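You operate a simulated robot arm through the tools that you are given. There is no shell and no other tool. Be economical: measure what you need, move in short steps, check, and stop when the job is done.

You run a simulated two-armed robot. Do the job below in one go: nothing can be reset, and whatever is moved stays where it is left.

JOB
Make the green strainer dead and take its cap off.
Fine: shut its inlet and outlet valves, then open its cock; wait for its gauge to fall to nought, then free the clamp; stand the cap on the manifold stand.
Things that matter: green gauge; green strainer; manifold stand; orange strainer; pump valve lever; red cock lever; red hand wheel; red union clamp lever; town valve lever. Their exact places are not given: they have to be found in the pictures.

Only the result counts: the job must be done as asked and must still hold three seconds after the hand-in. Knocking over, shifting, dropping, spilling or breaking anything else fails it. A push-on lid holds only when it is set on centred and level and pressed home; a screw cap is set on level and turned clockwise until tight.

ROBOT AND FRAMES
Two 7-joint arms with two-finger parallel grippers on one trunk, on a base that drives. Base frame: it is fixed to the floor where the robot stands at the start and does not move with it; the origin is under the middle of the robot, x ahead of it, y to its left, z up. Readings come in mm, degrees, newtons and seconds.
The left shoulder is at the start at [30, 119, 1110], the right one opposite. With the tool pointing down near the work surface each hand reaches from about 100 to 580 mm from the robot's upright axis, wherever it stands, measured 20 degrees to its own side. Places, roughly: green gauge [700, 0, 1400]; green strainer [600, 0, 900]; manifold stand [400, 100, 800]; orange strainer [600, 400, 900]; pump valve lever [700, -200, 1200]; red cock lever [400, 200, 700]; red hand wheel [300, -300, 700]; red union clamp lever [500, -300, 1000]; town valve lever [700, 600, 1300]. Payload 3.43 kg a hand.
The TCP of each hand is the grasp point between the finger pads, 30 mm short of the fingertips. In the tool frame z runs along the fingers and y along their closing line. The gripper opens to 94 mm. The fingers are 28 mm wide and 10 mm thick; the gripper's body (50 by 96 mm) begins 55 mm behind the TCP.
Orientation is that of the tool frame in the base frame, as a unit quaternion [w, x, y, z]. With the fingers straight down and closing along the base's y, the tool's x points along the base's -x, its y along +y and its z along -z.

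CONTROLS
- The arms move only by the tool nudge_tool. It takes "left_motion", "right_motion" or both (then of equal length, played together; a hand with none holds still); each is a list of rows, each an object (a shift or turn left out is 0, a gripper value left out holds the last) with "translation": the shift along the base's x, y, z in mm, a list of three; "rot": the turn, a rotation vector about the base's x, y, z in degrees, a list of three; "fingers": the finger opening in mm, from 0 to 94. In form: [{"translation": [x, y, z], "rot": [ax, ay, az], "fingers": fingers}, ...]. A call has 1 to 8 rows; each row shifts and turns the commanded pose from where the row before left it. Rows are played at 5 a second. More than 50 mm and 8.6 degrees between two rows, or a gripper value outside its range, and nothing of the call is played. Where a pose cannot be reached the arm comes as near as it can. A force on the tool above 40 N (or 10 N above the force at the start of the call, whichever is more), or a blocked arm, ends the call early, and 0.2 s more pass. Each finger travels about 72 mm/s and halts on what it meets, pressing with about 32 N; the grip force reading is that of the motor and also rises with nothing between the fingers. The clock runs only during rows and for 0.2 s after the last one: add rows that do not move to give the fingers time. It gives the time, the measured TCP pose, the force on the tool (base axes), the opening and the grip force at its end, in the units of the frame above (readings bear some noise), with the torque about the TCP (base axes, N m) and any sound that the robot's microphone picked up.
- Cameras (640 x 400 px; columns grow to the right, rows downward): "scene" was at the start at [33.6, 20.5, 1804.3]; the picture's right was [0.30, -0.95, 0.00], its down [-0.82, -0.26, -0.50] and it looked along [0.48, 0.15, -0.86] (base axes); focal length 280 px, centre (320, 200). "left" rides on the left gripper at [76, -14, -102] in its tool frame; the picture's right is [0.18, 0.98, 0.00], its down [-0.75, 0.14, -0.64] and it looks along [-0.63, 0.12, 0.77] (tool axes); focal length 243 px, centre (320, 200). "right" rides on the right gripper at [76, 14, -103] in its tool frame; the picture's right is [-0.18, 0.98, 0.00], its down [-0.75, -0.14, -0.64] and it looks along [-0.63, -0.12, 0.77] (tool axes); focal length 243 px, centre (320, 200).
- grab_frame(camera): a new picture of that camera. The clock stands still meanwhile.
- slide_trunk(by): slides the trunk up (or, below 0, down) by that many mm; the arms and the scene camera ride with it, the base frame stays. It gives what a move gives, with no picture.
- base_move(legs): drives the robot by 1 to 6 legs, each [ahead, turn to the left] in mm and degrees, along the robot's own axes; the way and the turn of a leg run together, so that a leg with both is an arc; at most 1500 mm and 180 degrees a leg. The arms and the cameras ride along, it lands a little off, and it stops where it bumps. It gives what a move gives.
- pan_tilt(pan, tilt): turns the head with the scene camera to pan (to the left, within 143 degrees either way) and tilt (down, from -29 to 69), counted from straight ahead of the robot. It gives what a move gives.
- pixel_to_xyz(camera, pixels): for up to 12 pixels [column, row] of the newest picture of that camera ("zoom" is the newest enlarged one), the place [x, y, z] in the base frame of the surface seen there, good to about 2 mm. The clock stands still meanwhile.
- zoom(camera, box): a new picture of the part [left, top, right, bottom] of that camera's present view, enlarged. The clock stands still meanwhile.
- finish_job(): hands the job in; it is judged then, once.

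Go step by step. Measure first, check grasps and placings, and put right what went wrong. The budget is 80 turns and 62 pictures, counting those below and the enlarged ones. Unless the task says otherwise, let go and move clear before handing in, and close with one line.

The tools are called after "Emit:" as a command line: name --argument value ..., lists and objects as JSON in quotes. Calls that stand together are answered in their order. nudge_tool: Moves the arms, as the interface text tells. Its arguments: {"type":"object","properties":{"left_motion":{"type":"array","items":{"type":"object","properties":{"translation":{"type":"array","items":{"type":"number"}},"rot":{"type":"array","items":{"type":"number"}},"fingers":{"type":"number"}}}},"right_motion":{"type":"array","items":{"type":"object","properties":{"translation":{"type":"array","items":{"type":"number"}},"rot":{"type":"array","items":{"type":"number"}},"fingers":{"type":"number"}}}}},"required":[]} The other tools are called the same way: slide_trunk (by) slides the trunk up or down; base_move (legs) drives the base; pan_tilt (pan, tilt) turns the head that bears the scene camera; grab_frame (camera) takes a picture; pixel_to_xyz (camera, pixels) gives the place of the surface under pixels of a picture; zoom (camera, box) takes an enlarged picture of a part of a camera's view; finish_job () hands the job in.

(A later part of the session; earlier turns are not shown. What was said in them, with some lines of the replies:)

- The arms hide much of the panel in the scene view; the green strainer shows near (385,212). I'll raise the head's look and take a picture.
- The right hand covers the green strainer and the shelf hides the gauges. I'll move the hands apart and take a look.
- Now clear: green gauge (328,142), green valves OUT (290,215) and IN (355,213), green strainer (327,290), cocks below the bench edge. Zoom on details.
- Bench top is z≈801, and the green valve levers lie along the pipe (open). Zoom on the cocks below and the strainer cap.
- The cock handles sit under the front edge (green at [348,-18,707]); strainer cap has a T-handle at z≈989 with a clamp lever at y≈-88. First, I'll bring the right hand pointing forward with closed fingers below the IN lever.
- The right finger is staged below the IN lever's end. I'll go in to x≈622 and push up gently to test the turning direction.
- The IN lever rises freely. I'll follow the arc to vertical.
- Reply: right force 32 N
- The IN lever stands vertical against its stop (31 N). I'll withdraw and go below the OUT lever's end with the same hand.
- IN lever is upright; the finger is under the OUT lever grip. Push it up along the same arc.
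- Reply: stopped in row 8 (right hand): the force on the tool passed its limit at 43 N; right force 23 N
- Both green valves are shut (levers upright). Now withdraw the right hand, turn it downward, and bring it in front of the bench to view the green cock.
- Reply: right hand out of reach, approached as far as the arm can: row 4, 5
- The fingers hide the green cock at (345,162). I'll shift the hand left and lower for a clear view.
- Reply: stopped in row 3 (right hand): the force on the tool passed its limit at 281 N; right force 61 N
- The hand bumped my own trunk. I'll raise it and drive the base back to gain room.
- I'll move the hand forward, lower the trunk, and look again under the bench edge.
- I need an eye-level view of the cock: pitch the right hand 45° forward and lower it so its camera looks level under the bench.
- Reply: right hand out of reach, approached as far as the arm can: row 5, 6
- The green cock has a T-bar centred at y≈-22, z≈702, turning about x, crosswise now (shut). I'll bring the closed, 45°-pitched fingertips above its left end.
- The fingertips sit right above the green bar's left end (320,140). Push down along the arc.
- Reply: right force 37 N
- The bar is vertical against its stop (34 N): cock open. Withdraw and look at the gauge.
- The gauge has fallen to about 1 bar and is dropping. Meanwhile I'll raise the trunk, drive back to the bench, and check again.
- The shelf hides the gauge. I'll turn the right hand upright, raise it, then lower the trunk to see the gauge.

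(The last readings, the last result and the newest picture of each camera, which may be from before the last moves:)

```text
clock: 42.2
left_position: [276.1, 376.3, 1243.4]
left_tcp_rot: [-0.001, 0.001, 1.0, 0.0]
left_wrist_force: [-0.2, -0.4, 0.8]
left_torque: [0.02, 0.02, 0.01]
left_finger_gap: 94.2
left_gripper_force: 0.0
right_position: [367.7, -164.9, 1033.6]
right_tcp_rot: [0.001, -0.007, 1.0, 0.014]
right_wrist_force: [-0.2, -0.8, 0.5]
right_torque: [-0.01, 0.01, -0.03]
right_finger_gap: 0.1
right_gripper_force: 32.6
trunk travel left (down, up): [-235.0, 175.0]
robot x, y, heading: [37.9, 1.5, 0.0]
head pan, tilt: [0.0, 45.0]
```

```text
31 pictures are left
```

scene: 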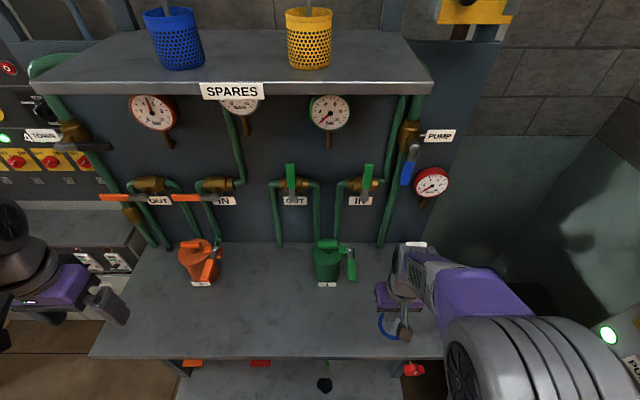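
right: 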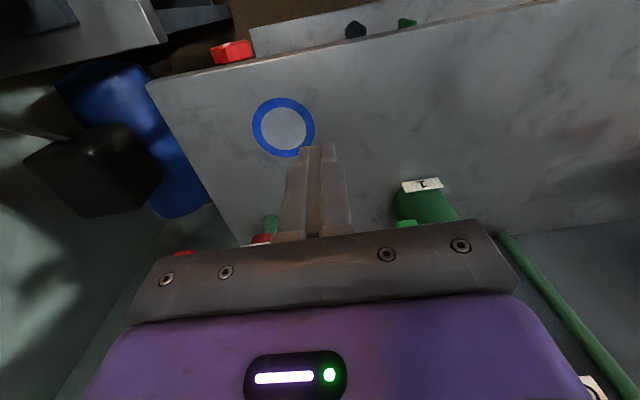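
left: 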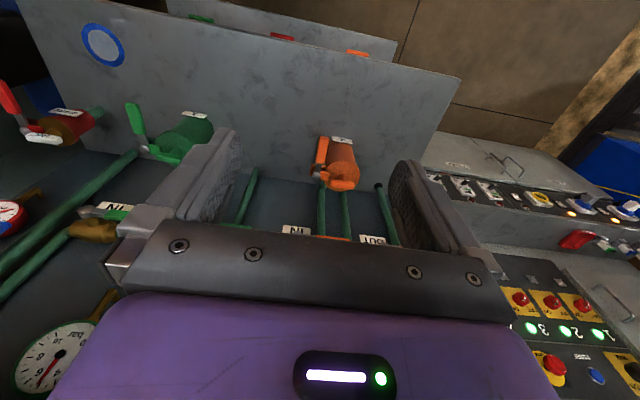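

Emit:
zoom --camera "scene" --box '[300, 90, 360, 135]'

Emit:
zoom --camera "scene" --box '[290, 220, 380, 290]'

Emit:
pixel_to_xyz --camera "zoom" --pixels '[[290, 135], [260, 140], [320, 135], [270, 185], [420, 150], [430, 230], [425, 270], [370, 160], [230, 180], [330, 185], [275, 145]]'

```text
8.89 times, centred on (330, 112) of scene
```

zoom: 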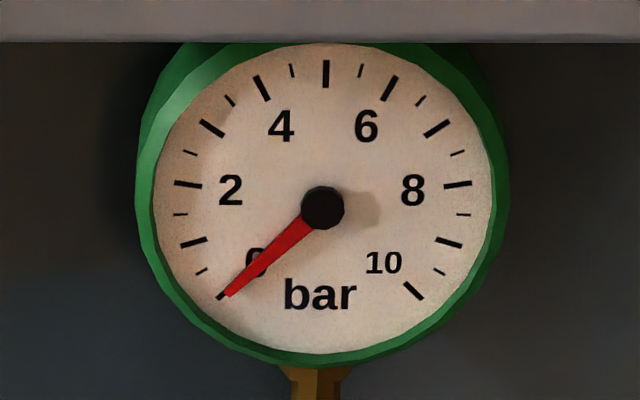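

```text
5.71 times, centred on (335, 255) of scene
```

zoom: 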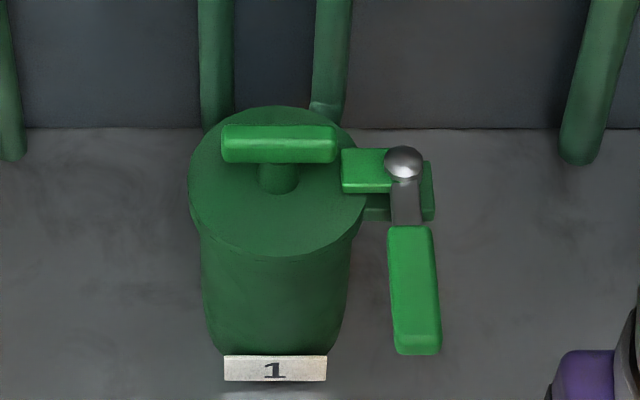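

```text
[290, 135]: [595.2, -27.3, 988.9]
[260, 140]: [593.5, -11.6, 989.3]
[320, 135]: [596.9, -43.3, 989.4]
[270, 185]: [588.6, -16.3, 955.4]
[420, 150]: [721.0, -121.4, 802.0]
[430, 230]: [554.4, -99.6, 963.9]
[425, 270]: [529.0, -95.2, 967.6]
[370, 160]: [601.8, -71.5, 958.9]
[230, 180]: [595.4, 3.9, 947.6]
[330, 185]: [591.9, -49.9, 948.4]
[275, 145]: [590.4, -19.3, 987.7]
```

The gauge reads 0. The lever pivots at about (590,-88); I'll place the closed fingers to its left near its end and push right.

Emit:
nudge_tool --right_motion '[{"translation": [36, 29, 3]}, {"translation": [36, 29, 0]}, {"translation": [36, 29, 0]}, {"translation": [37, 30, 0]}, {"translation": [0, 0, -30]}, {"translation": [0, 0, -30]}, {"translation": [0, 0, 0]}]'

Emit:
grab_frame --camera "right"

Emit:
zoom --camera "scene" --box '[270, 210, 400, 310]'

```text
clock: 43.8
left_position: [277.1, 375.7, 1243.2]
left_tcp_rot: [0.0, 0.0, 1.0, 0.001]
left_wrist_force: [-0.7, -0.7, 0.7]
left_torque: [0.01, 0.03, 0.01]
left_finger_gap: 93.8
left_gripper_force: 0.0
right_position: [512.7, -46.8, 976.1]
right_tcp_rot: [0.002, -0.008, 1.0, 0.014]
right_wrist_force: [0.1, 0.6, 0.0]
right_torque: [-0.01, -0.01, -0.01]
right_finger_gap: 0.0
right_gripper_force: 31.7
trunk travel left (down, up): [-235.0, 175.0]
robot x, y, heading: [38.1, 1.9, -0.0]
head pan, tilt: [0.0, 45.0]
```

```text
28 pictures are left
```

right: 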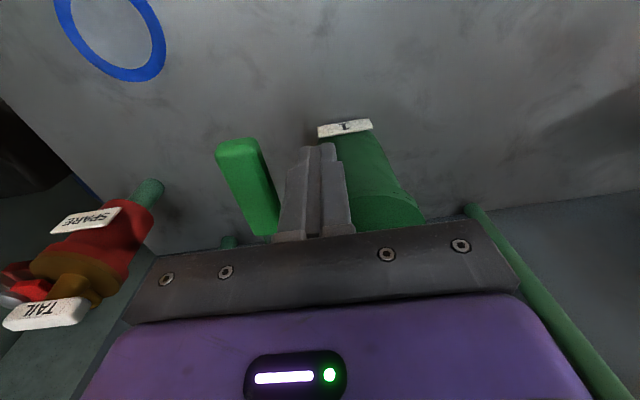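

```text
4.00 times, centred on (335, 260) of scene
```

zoom: 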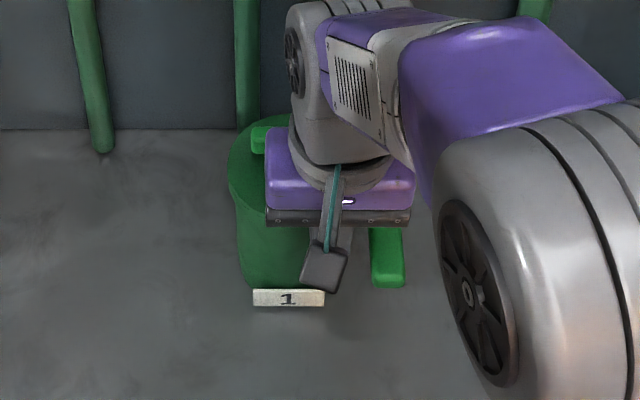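

The finger is left of the lever's grip. Push right along the arc.

Emit:
nudge_tool --right_motion '[{"translation": [2, -22, 0]}, {"translation": [-2, -27, 0]}, {"translation": [7, -25, 0]}, {"translation": [14, -21, 0]}, {"translation": [21, -16, 0]}, {"translation": [11, -5, 0]}, {"translation": [6, 0, 0]}, {"translation": [0, 0, 0]}]'

Emit:
grab_frame --camera "right"

```text
clock: 45.4
left_position: [272.6, 376.3, 1244.8]
left_tcp_rot: [0.0, 0.0, 1.0, 0.001]
left_wrist_force: [-0.1, 0.2, 0.1]
left_torque: [-0.01, 0.0, -0.02]
left_finger_gap: 94.2
left_gripper_force: 0.1
right_position: [560.5, -163.0, 974.4]
right_tcp_rot: [-0.012, -0.009, 1.0, 0.016]
right_wrist_force: [-20.5, 2.5, 14.0]
right_torque: [-0.05, 0.03, -0.09]
right_finger_gap: 0.2
right_gripper_force: 32.0
trunk travel left (down, up): [-235.0, 175.0]
robot x, y, heading: [37.3, 6.6, 0.2]
head pan, tilt: [0.0, 45.0]
stopped in row 8 (right hand): the force on the tool passed its limit at 43 N (the readings are from after the stop); the commanded pose is now the measured one
```

```text
26 pictures are left
```

right: 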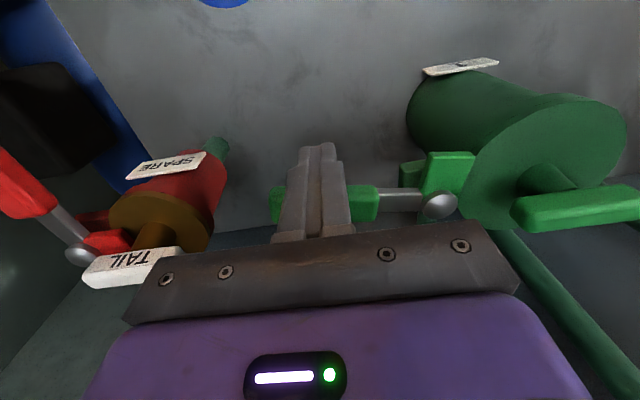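

The clamp lever swung 90° and its dog is off the cap. Measure the T-handle in this view.

Emit:
pixel_to_xyz --camera "right" --pixels '[[516, 208], [530, 205], [575, 198], [620, 192], [580, 215], [530, 222], [548, 175], [440, 205], [520, 150], [600, 130]]'

Emit:
nudge_tool --right_motion '[{"translation": [-15, 0, 0]}, {"translation": [0, 0, 35]}, {"translation": [0, 0, 35]}, {"translation": [-40, 0, 0]}, {"translation": [-40, 20, 0], "fingers": 76}, {"translation": [-10, 20, 0]}, {"translation": [0, 0, 0]}]'

Emit:
zoom --camera "scene" --box '[290, 220, 380, 290]'

Emit:
pixel_to_xyz --camera "zoom" --pixels '[[226, 140], [280, 128], [280, 138], [280, 155], [332, 140], [280, 180], [215, 150], [345, 200], [403, 162], [200, 180]]'

```text
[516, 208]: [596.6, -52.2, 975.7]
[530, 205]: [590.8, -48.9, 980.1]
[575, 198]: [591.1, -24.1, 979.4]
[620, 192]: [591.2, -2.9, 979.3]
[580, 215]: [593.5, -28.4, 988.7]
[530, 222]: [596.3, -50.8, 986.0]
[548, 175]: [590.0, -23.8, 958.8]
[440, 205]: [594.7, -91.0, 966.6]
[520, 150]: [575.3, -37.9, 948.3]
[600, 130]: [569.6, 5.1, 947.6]
```

```text
clock: 47.0
left_position: [275.3, 375.5, 1243.6]
left_tcp_rot: [0.0, 0.0, 1.0, 0.0]
left_wrist_force: [0.2, -0.3, 0.0]
left_torque: [0.0, 0.0, 0.02]
left_finger_gap: 93.9
left_gripper_force: 0.0
right_position: [460.9, -123.9, 1043.7]
right_tcp_rot: [-0.01, -0.009, 1.0, 0.015]
right_wrist_force: [0.7, 0.2, -0.3]
right_torque: [0.01, -0.02, 0.0]
right_finger_gap: 76.0
right_gripper_force: 0.0
trunk travel left (down, up): [-235.0, 175.0]
robot x, y, heading: [36.2, 0.6, 0.2]
head pan, tilt: [0.0, 45.0]
```

```text
5.71 times, centred on (335, 255) of scene
```

zoom: 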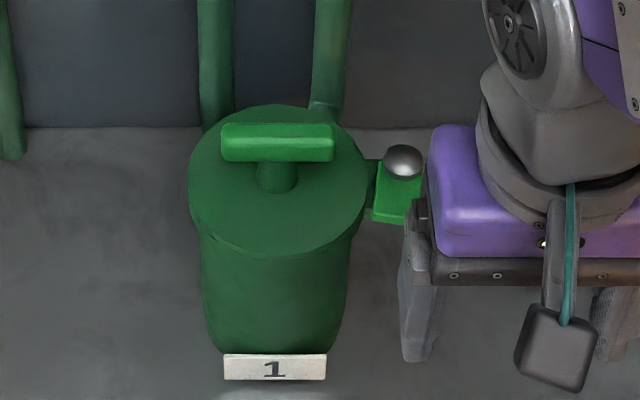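

```text
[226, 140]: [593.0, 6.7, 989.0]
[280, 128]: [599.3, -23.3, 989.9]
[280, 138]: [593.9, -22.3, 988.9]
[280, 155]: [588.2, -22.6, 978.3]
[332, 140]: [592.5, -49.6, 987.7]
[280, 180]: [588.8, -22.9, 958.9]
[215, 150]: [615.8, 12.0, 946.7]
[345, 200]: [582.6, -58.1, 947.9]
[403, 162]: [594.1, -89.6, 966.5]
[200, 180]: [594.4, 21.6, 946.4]
```

The T-bar spans y -52..8 at x≈597, z 972–990; dog clear. I'll level the hand and stop above the bar with a 76 mm opening.

Emit:
nudge_tool --right_motion '[{"translation": [34, 25.5, 8], "rot": [-1.7, -1.15, -1.03]}, {"translation": [34, 25.5, 8]}, {"translation": [34, 25.5, 0]}, {"translation": [34, 25.5, 0]}, {"translation": [0, 0, -25]}, {"translation": [0, 0, 0]}]'

Emit:
grab_frame --camera "right"

```text
clock: 48.4
left_position: [275.4, 377.1, 1243.8]
left_tcp_rot: [0.0, 0.0, 1.0, 0.0]
left_wrist_force: [1.0, 0.2, -0.4]
left_torque: [0.0, 0.0, 0.02]
left_finger_gap: 94.1
left_gripper_force: 0.0
right_position: [594.9, -22.4, 1033.4]
right_tcp_rot: [0.001, 0.0, 1.0, 0.0]
right_wrist_force: [-0.2, 0.5, 0.6]
right_torque: [0.03, -0.04, -0.01]
right_finger_gap: 76.0
right_gripper_force: 0.1
trunk travel left (down, up): [-235.0, 175.0]
robot x, y, heading: [37.0, -3.3, 0.2]
head pan, tilt: [0.0, 45.0]
```

```text
24 pictures are left
```

right: 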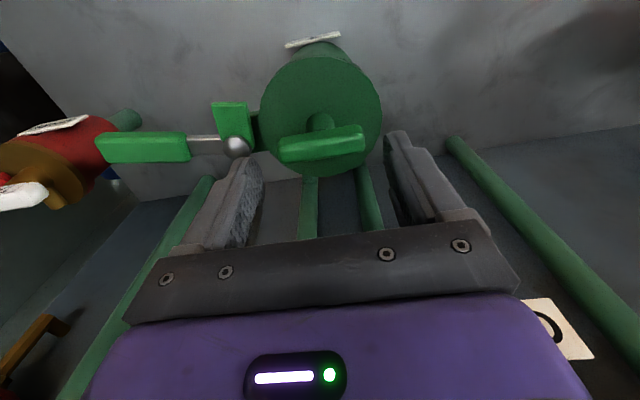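

Clearance to the pivot ball (237,146) is fine. Descend to z≈987 and close.

Emit:
nudge_tool --right_motion '[{"translation": [3, 0, -23]}, {"translation": [0, 0, -23]}, {"translation": [0, 0, 0], "fingers": 40}, {"translation": [0, 0, 0]}, {"translation": [0, 0, 0]}]'

Emit:
grab_frame --camera "right"

```text
clock: 49.6
left_position: [275.3, 376.3, 1243.6]
left_tcp_rot: [0.0, 0.0, 1.0, 0.0]
left_wrist_force: [0.0, -0.4, -0.4]
left_torque: [0.02, 0.03, 0.01]
left_finger_gap: 93.9
left_gripper_force: 0.0
right_position: [597.1, -21.1, 987.1]
right_tcp_rot: [0.0, 0.0, 1.0, -0.001]
right_wrist_force: [-0.5, 0.9, 0.8]
right_torque: [0.11, -0.11, -0.02]
right_finger_gap: 61.9
right_gripper_force: 31.9
trunk travel left (down, up): [-235.0, 175.0]
robot x, y, heading: [39.3, 2.0, 0.2]
head pan, tilt: [0.0, 45.0]
```

```text
23 pictures are left
```

right: 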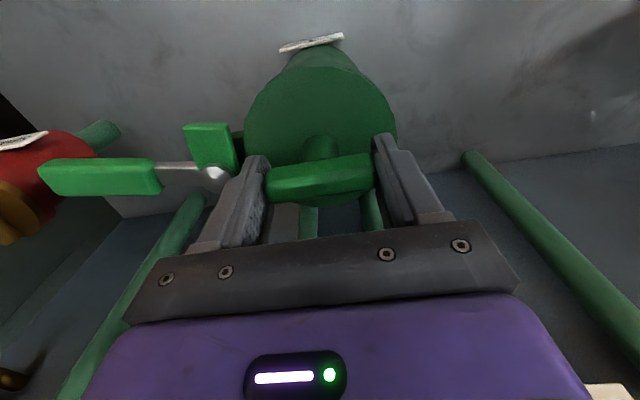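

Gripped at 62 mm. Lift gently 60 mm and look.

Emit:
nudge_tool --right_motion '[{"translation": [0, 0, 10]}, {"translation": [0, 0, 15]}, {"translation": [0, 0, 15]}, {"translation": [0, 0, 20]}, {"translation": [0, 0, 0]}]'

Emit:
grab_frame --camera "scene"

Emit:
pixel_to_xyz --camera "scene" --pixels '[[300, 93], [300, 82], [330, 250], [330, 262], [320, 285], [390, 322], [376, 322], [300, 350]]'

```text
clock: 50.8
left_position: [276.8, 376.1, 1242.8]
left_tcp_rot: [0.0, 0.0, 1.0, 0.0]
left_wrist_force: [-0.1, -0.7, -0.6]
left_torque: [0.0, -0.02, 0.01]
left_finger_gap: 93.6
left_gripper_force: 0.0
right_position: [598.2, -21.3, 1046.4]
right_tcp_rot: [0.001, 0.001, 1.0, 0.0]
right_wrist_force: [-0.4, -0.1, -4.7]
right_torque: [0.02, -0.04, 0.01]
right_finger_gap: 61.9
right_gripper_force: 31.9
trunk travel left (down, up): [-235.0, 175.0]
robot x, y, heading: [38.3, 3.1, 0.1]
head pan, tilt: [0.0, 45.0]
```

```text
22 pictures are left
```

scene: 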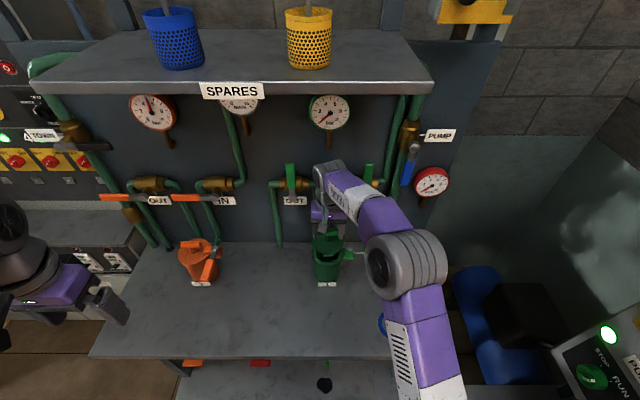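

```text
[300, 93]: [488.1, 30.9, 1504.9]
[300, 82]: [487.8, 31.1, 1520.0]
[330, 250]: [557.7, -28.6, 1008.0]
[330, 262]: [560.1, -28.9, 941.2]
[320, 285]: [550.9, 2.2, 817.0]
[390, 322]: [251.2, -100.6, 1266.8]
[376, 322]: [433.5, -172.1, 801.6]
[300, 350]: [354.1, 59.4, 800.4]
```

The cap is lifting (≈5 N). Shelf underside is at 1505, so raise 60 mm more and inspect underneath.

Emit:
nudge_tool --right_motion '[{"translation": [-3, 0, 30]}, {"translation": [-5, 0, 30]}, {"translation": [0, 0, 0]}]'

Emit:
zoom --camera "scene" --box '[280, 180, 400, 300]'

Emit:
pixel_to_xyz --camera "zoom" --pixels '[[300, 160], [320, 165], [320, 185], [320, 205], [320, 230], [270, 170]]'

```text
clock: 51.6
left_position: [275.3, 376.5, 1244.2]
left_tcp_rot: [0.0, 0.0, 1.0, 0.0]
left_wrist_force: [-0.3, 0.7, 1.0]
left_torque: [0.04, 0.03, 0.0]
left_finger_gap: 94.2
left_gripper_force: 0.0
right_position: [590.3, -21.0, 1107.5]
right_tcp_rot: [0.0, 0.0, 1.0, 0.0]
right_wrist_force: [0.2, -0.3, -4.9]
right_torque: [-0.03, 0.0, -0.01]
right_finger_gap: 61.8
right_gripper_force: 31.3
trunk travel left (down, up): [-235.0, 175.0]
robot x, y, heading: [37.0, 0.4, -0.3]
head pan, tilt: [0.0, 45.0]
```

```text
3.33 times, centred on (340, 240) of scene
```

zoom: 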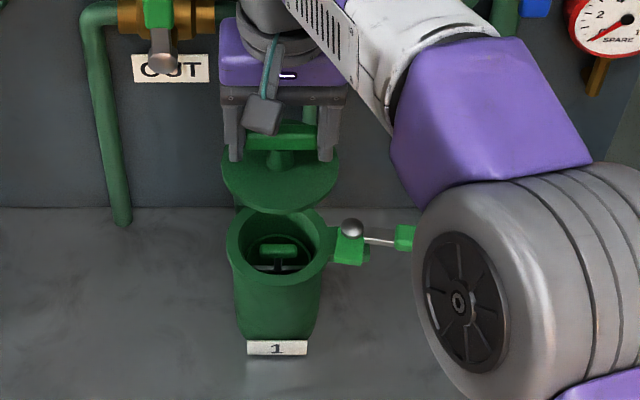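

```text
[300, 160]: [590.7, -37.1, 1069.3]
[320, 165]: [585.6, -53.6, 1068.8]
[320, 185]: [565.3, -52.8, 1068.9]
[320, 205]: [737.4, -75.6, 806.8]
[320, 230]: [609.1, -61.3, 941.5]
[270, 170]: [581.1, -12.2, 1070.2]
```

Cap is free and the basket stays in the strainer. Carry the cap back and right to above the blue ring on the stand at [428,-225,802].

Emit:
nudge_tool --right_motion '[{"translation": [-40, 0, 0]}, {"translation": [-40, -10, 0]}, {"translation": [-30, -34, 0]}, {"translation": [-26, -40, -10]}, {"translation": [-26, -40, -20]}, {"translation": [0, -40, -25]}, {"translation": [0, -40, -25]}, {"translation": [0, 0, 0]}]'

Emit:
nudge_tool --right_motion '[{"translation": [0, 0, -40]}, {"translation": [0, 0, -40]}, {"translation": [0, 0, -40]}, {"translation": [0, 0, -20]}, {"translation": [0, 0, 0]}]'

Emit:
grab_frame --camera "right"

Emit:
zoom --camera "scene" --box '[290, 220, 450, 350]'

```text
refused: row 5 steps farther than a row can; nothing moved
```

```text
clock: 52.6
left_position: [275.4, 377.0, 1243.4]
left_tcp_rot: [0.0, 0.0, 1.0, 0.0]
left_wrist_force: [0.1, -0.3, 0.2]
left_torque: [0.02, 0.05, 0.0]
left_finger_gap: 94.1
left_gripper_force: 0.0
right_position: [592.2, -23.2, 980.1]
right_tcp_rot: [0.009, 0.001, 1.0, 0.002]
right_wrist_force: [-6.2, -0.8, 16.2]
right_torque: [-0.36, 0.87, -0.03]
right_finger_gap: 62.6
right_gripper_force: 19.6
trunk travel left (down, up): [-235.0, 175.0]
robot x, y, heading: [38.6, 1.4, 0.1]
head pan, tilt: [0.0, 45.0]
stopped in row 5 (right hand): the force on the tool passed its limit at 55 N (the readings are from after the stop); the commanded pose is now the measured one
```

```text
20 pictures are left
```

right: 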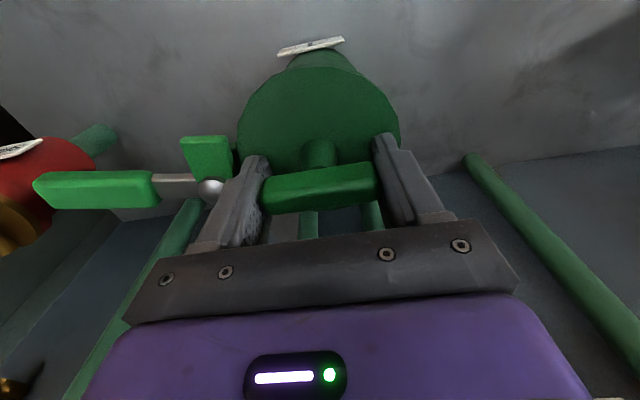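

```text
3.08 times, centred on (370, 285) of scene
```

zoom: 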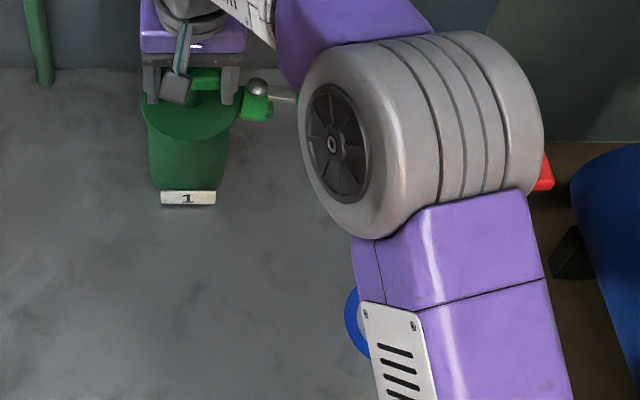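

My first call was refused (step too long), and the second then set the cap back down on the strainer with 55 N; it looks seated and undamaged. Relax and lift again, checking before moving on.

Emit:
nudge_tool --right_motion '[{"translation": [0, 0, 5]}, {"translation": [0, 0, 15]}, {"translation": [0, 0, 30]}, {"translation": [0, 0, 40]}, {"translation": [0, 0, 40]}, {"translation": [0, 0, 0]}]'

Emit:
zoom --camera "scene" --box '[280, 180, 400, 300]'

Emit:
grab_frame --camera "right"

```text
clock: 54.0
left_position: [276.7, 376.2, 1244.2]
left_tcp_rot: [0.0, 0.0, 1.0, 0.0]
left_wrist_force: [-0.3, -0.4, 0.4]
left_torque: [-0.01, 0.02, -0.02]
left_finger_gap: 94.2
left_gripper_force: 0.1
right_position: [592.6, -21.3, 1109.5]
right_tcp_rot: [0.009, 0.0, 1.0, 0.002]
right_wrist_force: [0.2, -0.3, -4.9]
right_torque: [0.01, 0.02, 0.0]
right_finger_gap: 61.6
right_gripper_force: 31.6
trunk travel left (down, up): [-235.0, 175.0]
robot x, y, heading: [40.2, 0.8, 0.4]
head pan, tilt: [0.0, 45.0]
```

```text
3.33 times, centred on (340, 240) of scene
```

zoom: 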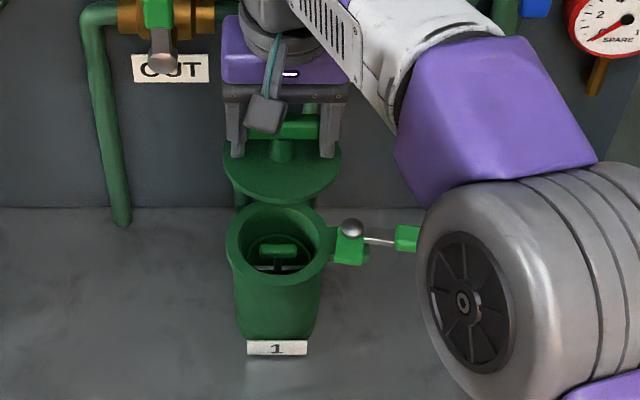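

```text
17 pictures are left
```

right: 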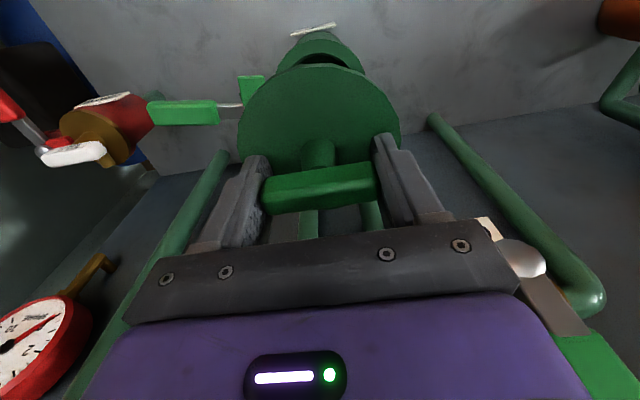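

The cap is held firmly and the strainer stands undisturbed. Carry it to above the ring (no descent below z≈1050 yet).

Emit:
nudge_tool --right_motion '[{"translation": [-40, 0, 0]}, {"translation": [-40, -10, 0]}, {"translation": [-30, -34, 0]}, {"translation": [-25, -38, -5]}, {"translation": [-25, -38, -10]}, {"translation": [-5, -42, -20]}, {"translation": [0, -42, -20]}, {"translation": [0, 0, 0]}]'

Emit:
grab_frame --camera "right"

```text
clock: 55.9
left_position: [276.0, 376.2, 1243.4]
left_tcp_rot: [0.0, 0.0, 1.0, -0.001]
left_wrist_force: [-1.3, -0.1, -0.7]
left_torque: [-0.03, 0.06, 0.01]
left_finger_gap: 94.2
left_gripper_force: 0.0
right_position: [428.2, -228.6, 1051.8]
right_tcp_rot: [0.009, 0.0, 1.0, 0.001]
right_wrist_force: [-0.2, 0.3, -4.6]
right_torque: [-0.04, -0.02, 0.02]
right_finger_gap: 61.9
right_gripper_force: 31.8
trunk travel left (down, up): [-235.0, 175.0]
robot x, y, heading: [32.8, -1.6, 0.2]
head pan, tilt: [0.0, 45.0]
```

```text
16 pictures are left
```

right: 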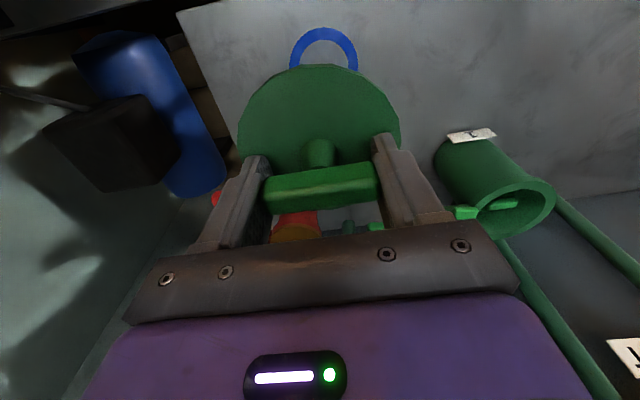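

Lined up with the ring. Descend, then in small steps until contact.

Emit:
nudge_tool --right_motion '[{"translation": [0, 1, -45]}, {"translation": [0, 1, -45]}, {"translation": [0, 1, -45]}, {"translation": [0, 0, -38], "rot": [0, 1, 0]}, {"translation": [0, 0, 0]}]'

Emit:
grab_frame --camera "scene"

```text
clock: 57.0
left_position: [276.1, 376.5, 1243.7]
left_tcp_rot: [0.0, 0.0, 1.0, 0.0]
left_wrist_force: [0.4, 0.2, -0.1]
left_torque: [0.0, -0.01, -0.03]
left_finger_gap: 93.7
left_gripper_force: 0.1
right_position: [427.0, -224.0, 878.3]
right_tcp_rot: [0.001, 0.002, 1.0, 0.002]
right_wrist_force: [-0.8, -0.1, -4.4]
right_torque: [0.0, -0.06, 0.0]
right_finger_gap: 62.0
right_gripper_force: 31.8
trunk travel left (down, up): [-235.0, 175.0]
robot x, y, heading: [37.6, 2.5, 0.0]
head pan, tilt: [0.0, 45.0]
```

```text
15 pictures are left
```

scene: 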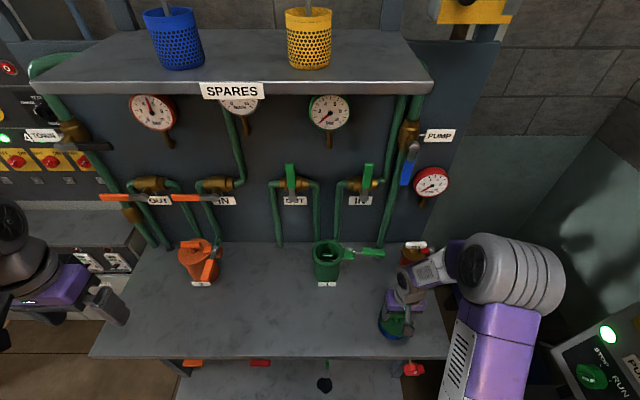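

Emit:
nudge_tool --right_motion '[{"translation": [0, 0, -10]}, {"translation": [0, 0, -7]}, {"translation": [0, 0, -5]}, {"translation": [0, 0, -4]}, {"translation": [0, 0, 0]}]'

```text
clock: 58.2
left_position: [275.5, 376.5, 1243.5]
left_tcp_rot: [0.0, 0.0, 1.0, 0.0]
left_wrist_force: [0.1, 0.2, 0.3]
left_torque: [-0.01, 0.03, 0.03]
left_finger_gap: 94.1
left_gripper_force: 0.0
right_position: [428.6, -222.9, 852.9]
right_tcp_rot: [0.001, 0.001, 1.0, 0.001]
right_wrist_force: [0.5, 0.0, -4.5]
right_torque: [-0.01, -0.01, 0.0]
right_finger_gap: 61.8
right_gripper_force: 32.1
trunk travel left (down, up): [-235.0, 175.0]
robot x, y, heading: [36.0, 2.9, -0.0]
head pan, tilt: [0.0, 45.0]
```

No contact yet at z 853; continue in 2–3 mm steps.

Emit:
nudge_tool --right_motion '[{"translation": [0, 0, -3]}, {"translation": [0, 0, -3]}, {"translation": [0, 0, -2]}, {"translation": [0, 0, 0]}]'

Emit:
zoom --camera "scene" --box '[350, 280, 440, 350]'

```text
clock: 59.2
left_position: [275.7, 376.6, 1244.7]
left_tcp_rot: [0.0, 0.0, 1.0, 0.0]
left_wrist_force: [-0.1, 0.0, -0.1]
left_torque: [0.01, 0.01, -0.02]
left_finger_gap: 93.8
left_gripper_force: 0.2
right_position: [428.6, -224.5, 845.9]
right_tcp_rot: [0.002, 0.001, 1.0, 0.002]
right_wrist_force: [-0.1, 0.5, -3.6]
right_torque: [-0.01, 0.02, -0.01]
right_finger_gap: 62.0
right_gripper_force: 31.8
trunk travel left (down, up): [-235.0, 175.0]
robot x, y, heading: [34.2, 1.5, 0.2]
head pan, tilt: [0.0, 45.0]
```

```text
5.71 times, centred on (395, 315) of scene
```

zoom: 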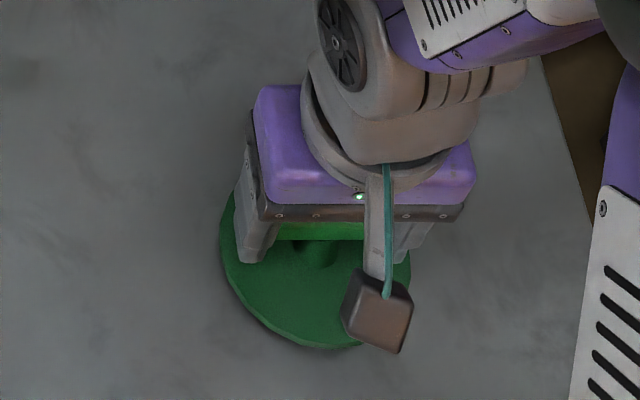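

The force is just beginning to change; a few more millimetres.

Emit:
nudge_tool --right_motion '[{"translation": [0, 0, -1.5]}, {"translation": [0, 0, -1.5]}, {"translation": [0, 0, 0]}]'

```text
clock: 60.0
left_position: [275.2, 375.2, 1242.6]
left_tcp_rot: [0.0, 0.0, 1.0, 0.001]
left_wrist_force: [-0.2, -0.7, 0.2]
left_torque: [-0.02, 0.02, 0.0]
left_finger_gap: 93.9
left_gripper_force: 0.0
right_position: [429.0, -224.3, 842.9]
right_tcp_rot: [0.001, 0.0, 1.0, 0.001]
right_wrist_force: [0.0, -0.8, -1.4]
right_torque: [-0.02, -0.08, -0.05]
right_finger_gap: 61.9
right_gripper_force: 32.0
trunk travel left (down, up): [-235.0, 175.0]
robot x, y, heading: [35.9, -0.9, 0.0]
head pan, tilt: [0.0, 45.0]
```

Emit:
nudge_tool --right_motion '[{"translation": [0, 0, -1.5]}, {"translation": [0, 0, -1]}, {"translation": [0, 0, 0]}]'

```text
clock: 60.9
left_position: [274.5, 376.2, 1244.3]
left_tcp_rot: [0.001, 0.0, 1.0, 0.0]
left_wrist_force: [0.2, 0.1, 0.5]
left_torque: [-0.01, 0.0, 0.01]
left_finger_gap: 94.2
left_gripper_force: 0.1
right_position: [427.9, -223.3, 841.7]
right_tcp_rot: [0.004, 0.001, 1.0, 0.001]
right_wrist_force: [-0.7, -4.7, 30.0]
right_torque: [-0.27, -0.89, -0.08]
right_finger_gap: 62.4
right_gripper_force: 32.3
trunk travel left (down, up): [-235.0, 175.0]
robot x, y, heading: [40.3, 0.4, 0.1]
head pan, tilt: [0.0, 45.0]
```

The cap now rests on the bench (30 N upward). Ease off 1.5 mm, open, and rise.

Emit:
nudge_tool --right_motion '[{"translation": [0, 0, 1.5]}, {"fingers": 76}, {"fingers": 76}, {"translation": [0, 0, 0]}, {"translation": [0, 0, 30]}, {"translation": [0, 0, 40]}, {"translation": [0, 0, 45]}]'

Emit:
grab_frame --camera "right"

```text
clock: 62.5
left_position: [274.7, 376.7, 1243.9]
left_tcp_rot: [0.001, 0.0, 1.0, 0.0]
left_wrist_force: [-0.4, -0.3, 0.6]
left_torque: [0.02, 0.01, 0.01]
left_finger_gap: 94.1
left_gripper_force: 0.1
right_position: [428.7, -223.5, 956.0]
right_tcp_rot: [0.0, 0.001, 1.0, 0.001]
right_wrist_force: [0.7, 0.3, 1.6]
right_torque: [0.0, -0.01, 0.0]
right_finger_gap: 76.1
right_gripper_force: 0.1
trunk travel left (down, up): [-235.0, 175.0]
robot x, y, heading: [38.4, 2.7, -0.2]
head pan, tilt: [0.0, 45.0]
```

```text
13 pictures are left
```

right: 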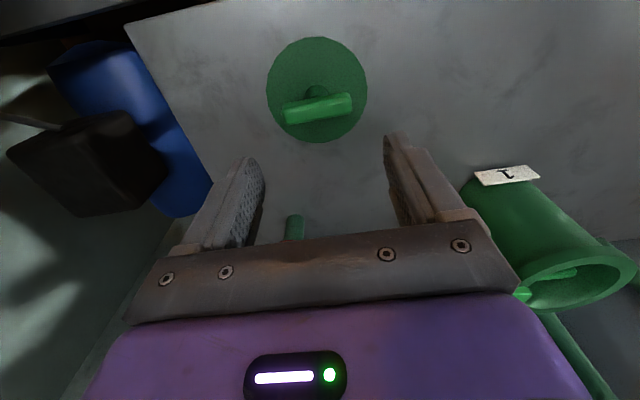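

The cap stands flat over the ring. Move the hand well clear and take a last overall look.

Emit:
nudge_tool --right_motion '[{"translation": [-30, -10, 40]}, {"translation": [-40, -20, 10]}, {"translation": [-40, -20, 10]}, {"translation": [-40, -10, 10]}, {"translation": [0, 0, 0]}]'

Emit:
zoom --camera "scene" --box '[200, 90, 470, 380]'

Emit:
zoom --camera "scene" --box '[290, 90, 370, 140]'

```text
refused: row 1 steps farther than a row can; nothing moved
```

```text
1.38 times, centred on (335, 235) of scene
```

zoom: 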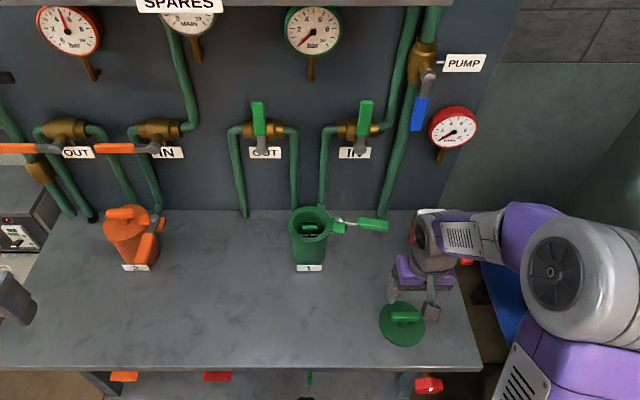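

```text
8.00 times, centred on (330, 115) of scene
```

zoom: 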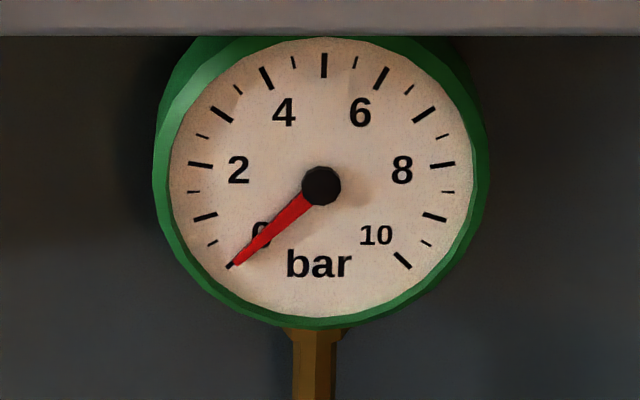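

Everything is as asked: valves upright, cock bar vertical at (310,378), gauge 0, clamp swung out, cap on the stand. Raise the hand a bit more, then hand in.

Emit:
nudge_tool --right_motion '[{"translation": [0, 0, 45]}, {"translation": [0, 0, 45]}, {"translation": [-40, 0, 10]}, {"translation": [-40, 0, 0]}, {"translation": [0, 0, 0]}]'

```text
clock: 63.6
left_position: [275.6, 375.7, 1242.6]
left_tcp_rot: [0.0, 0.0, 1.0, 0.0]
left_wrist_force: [-0.5, 0.9, -0.4]
left_torque: [-0.02, 0.03, 0.0]
left_finger_gap: 94.1
left_gripper_force: 0.0
right_position: [346.9, -223.9, 1057.6]
right_tcp_rot: [0.0, 0.001, 1.0, 0.001]
right_wrist_force: [0.6, 0.6, 0.5]
right_torque: [0.02, -0.01, -0.01]
right_finger_gap: 76.0
right_gripper_force: 0.0
trunk travel left (down, up): [-235.0, 175.0]
robot x, y, heading: [35.6, 2.4, -0.1]
head pan, tilt: [0.0, 45.0]
```

The hand is clear with no load; handing in.

Emit:
finish_job

```text
The job is handed in.
```

The green strainer is dead: both valves are shut, its cock is open, the gauge reads 0 and the clamp is free. Its cap stands on the bench I took to be the manifold stand, over the blue ring; on the way I once set it back on the strainer by mistake (55 N), with no damage seen.
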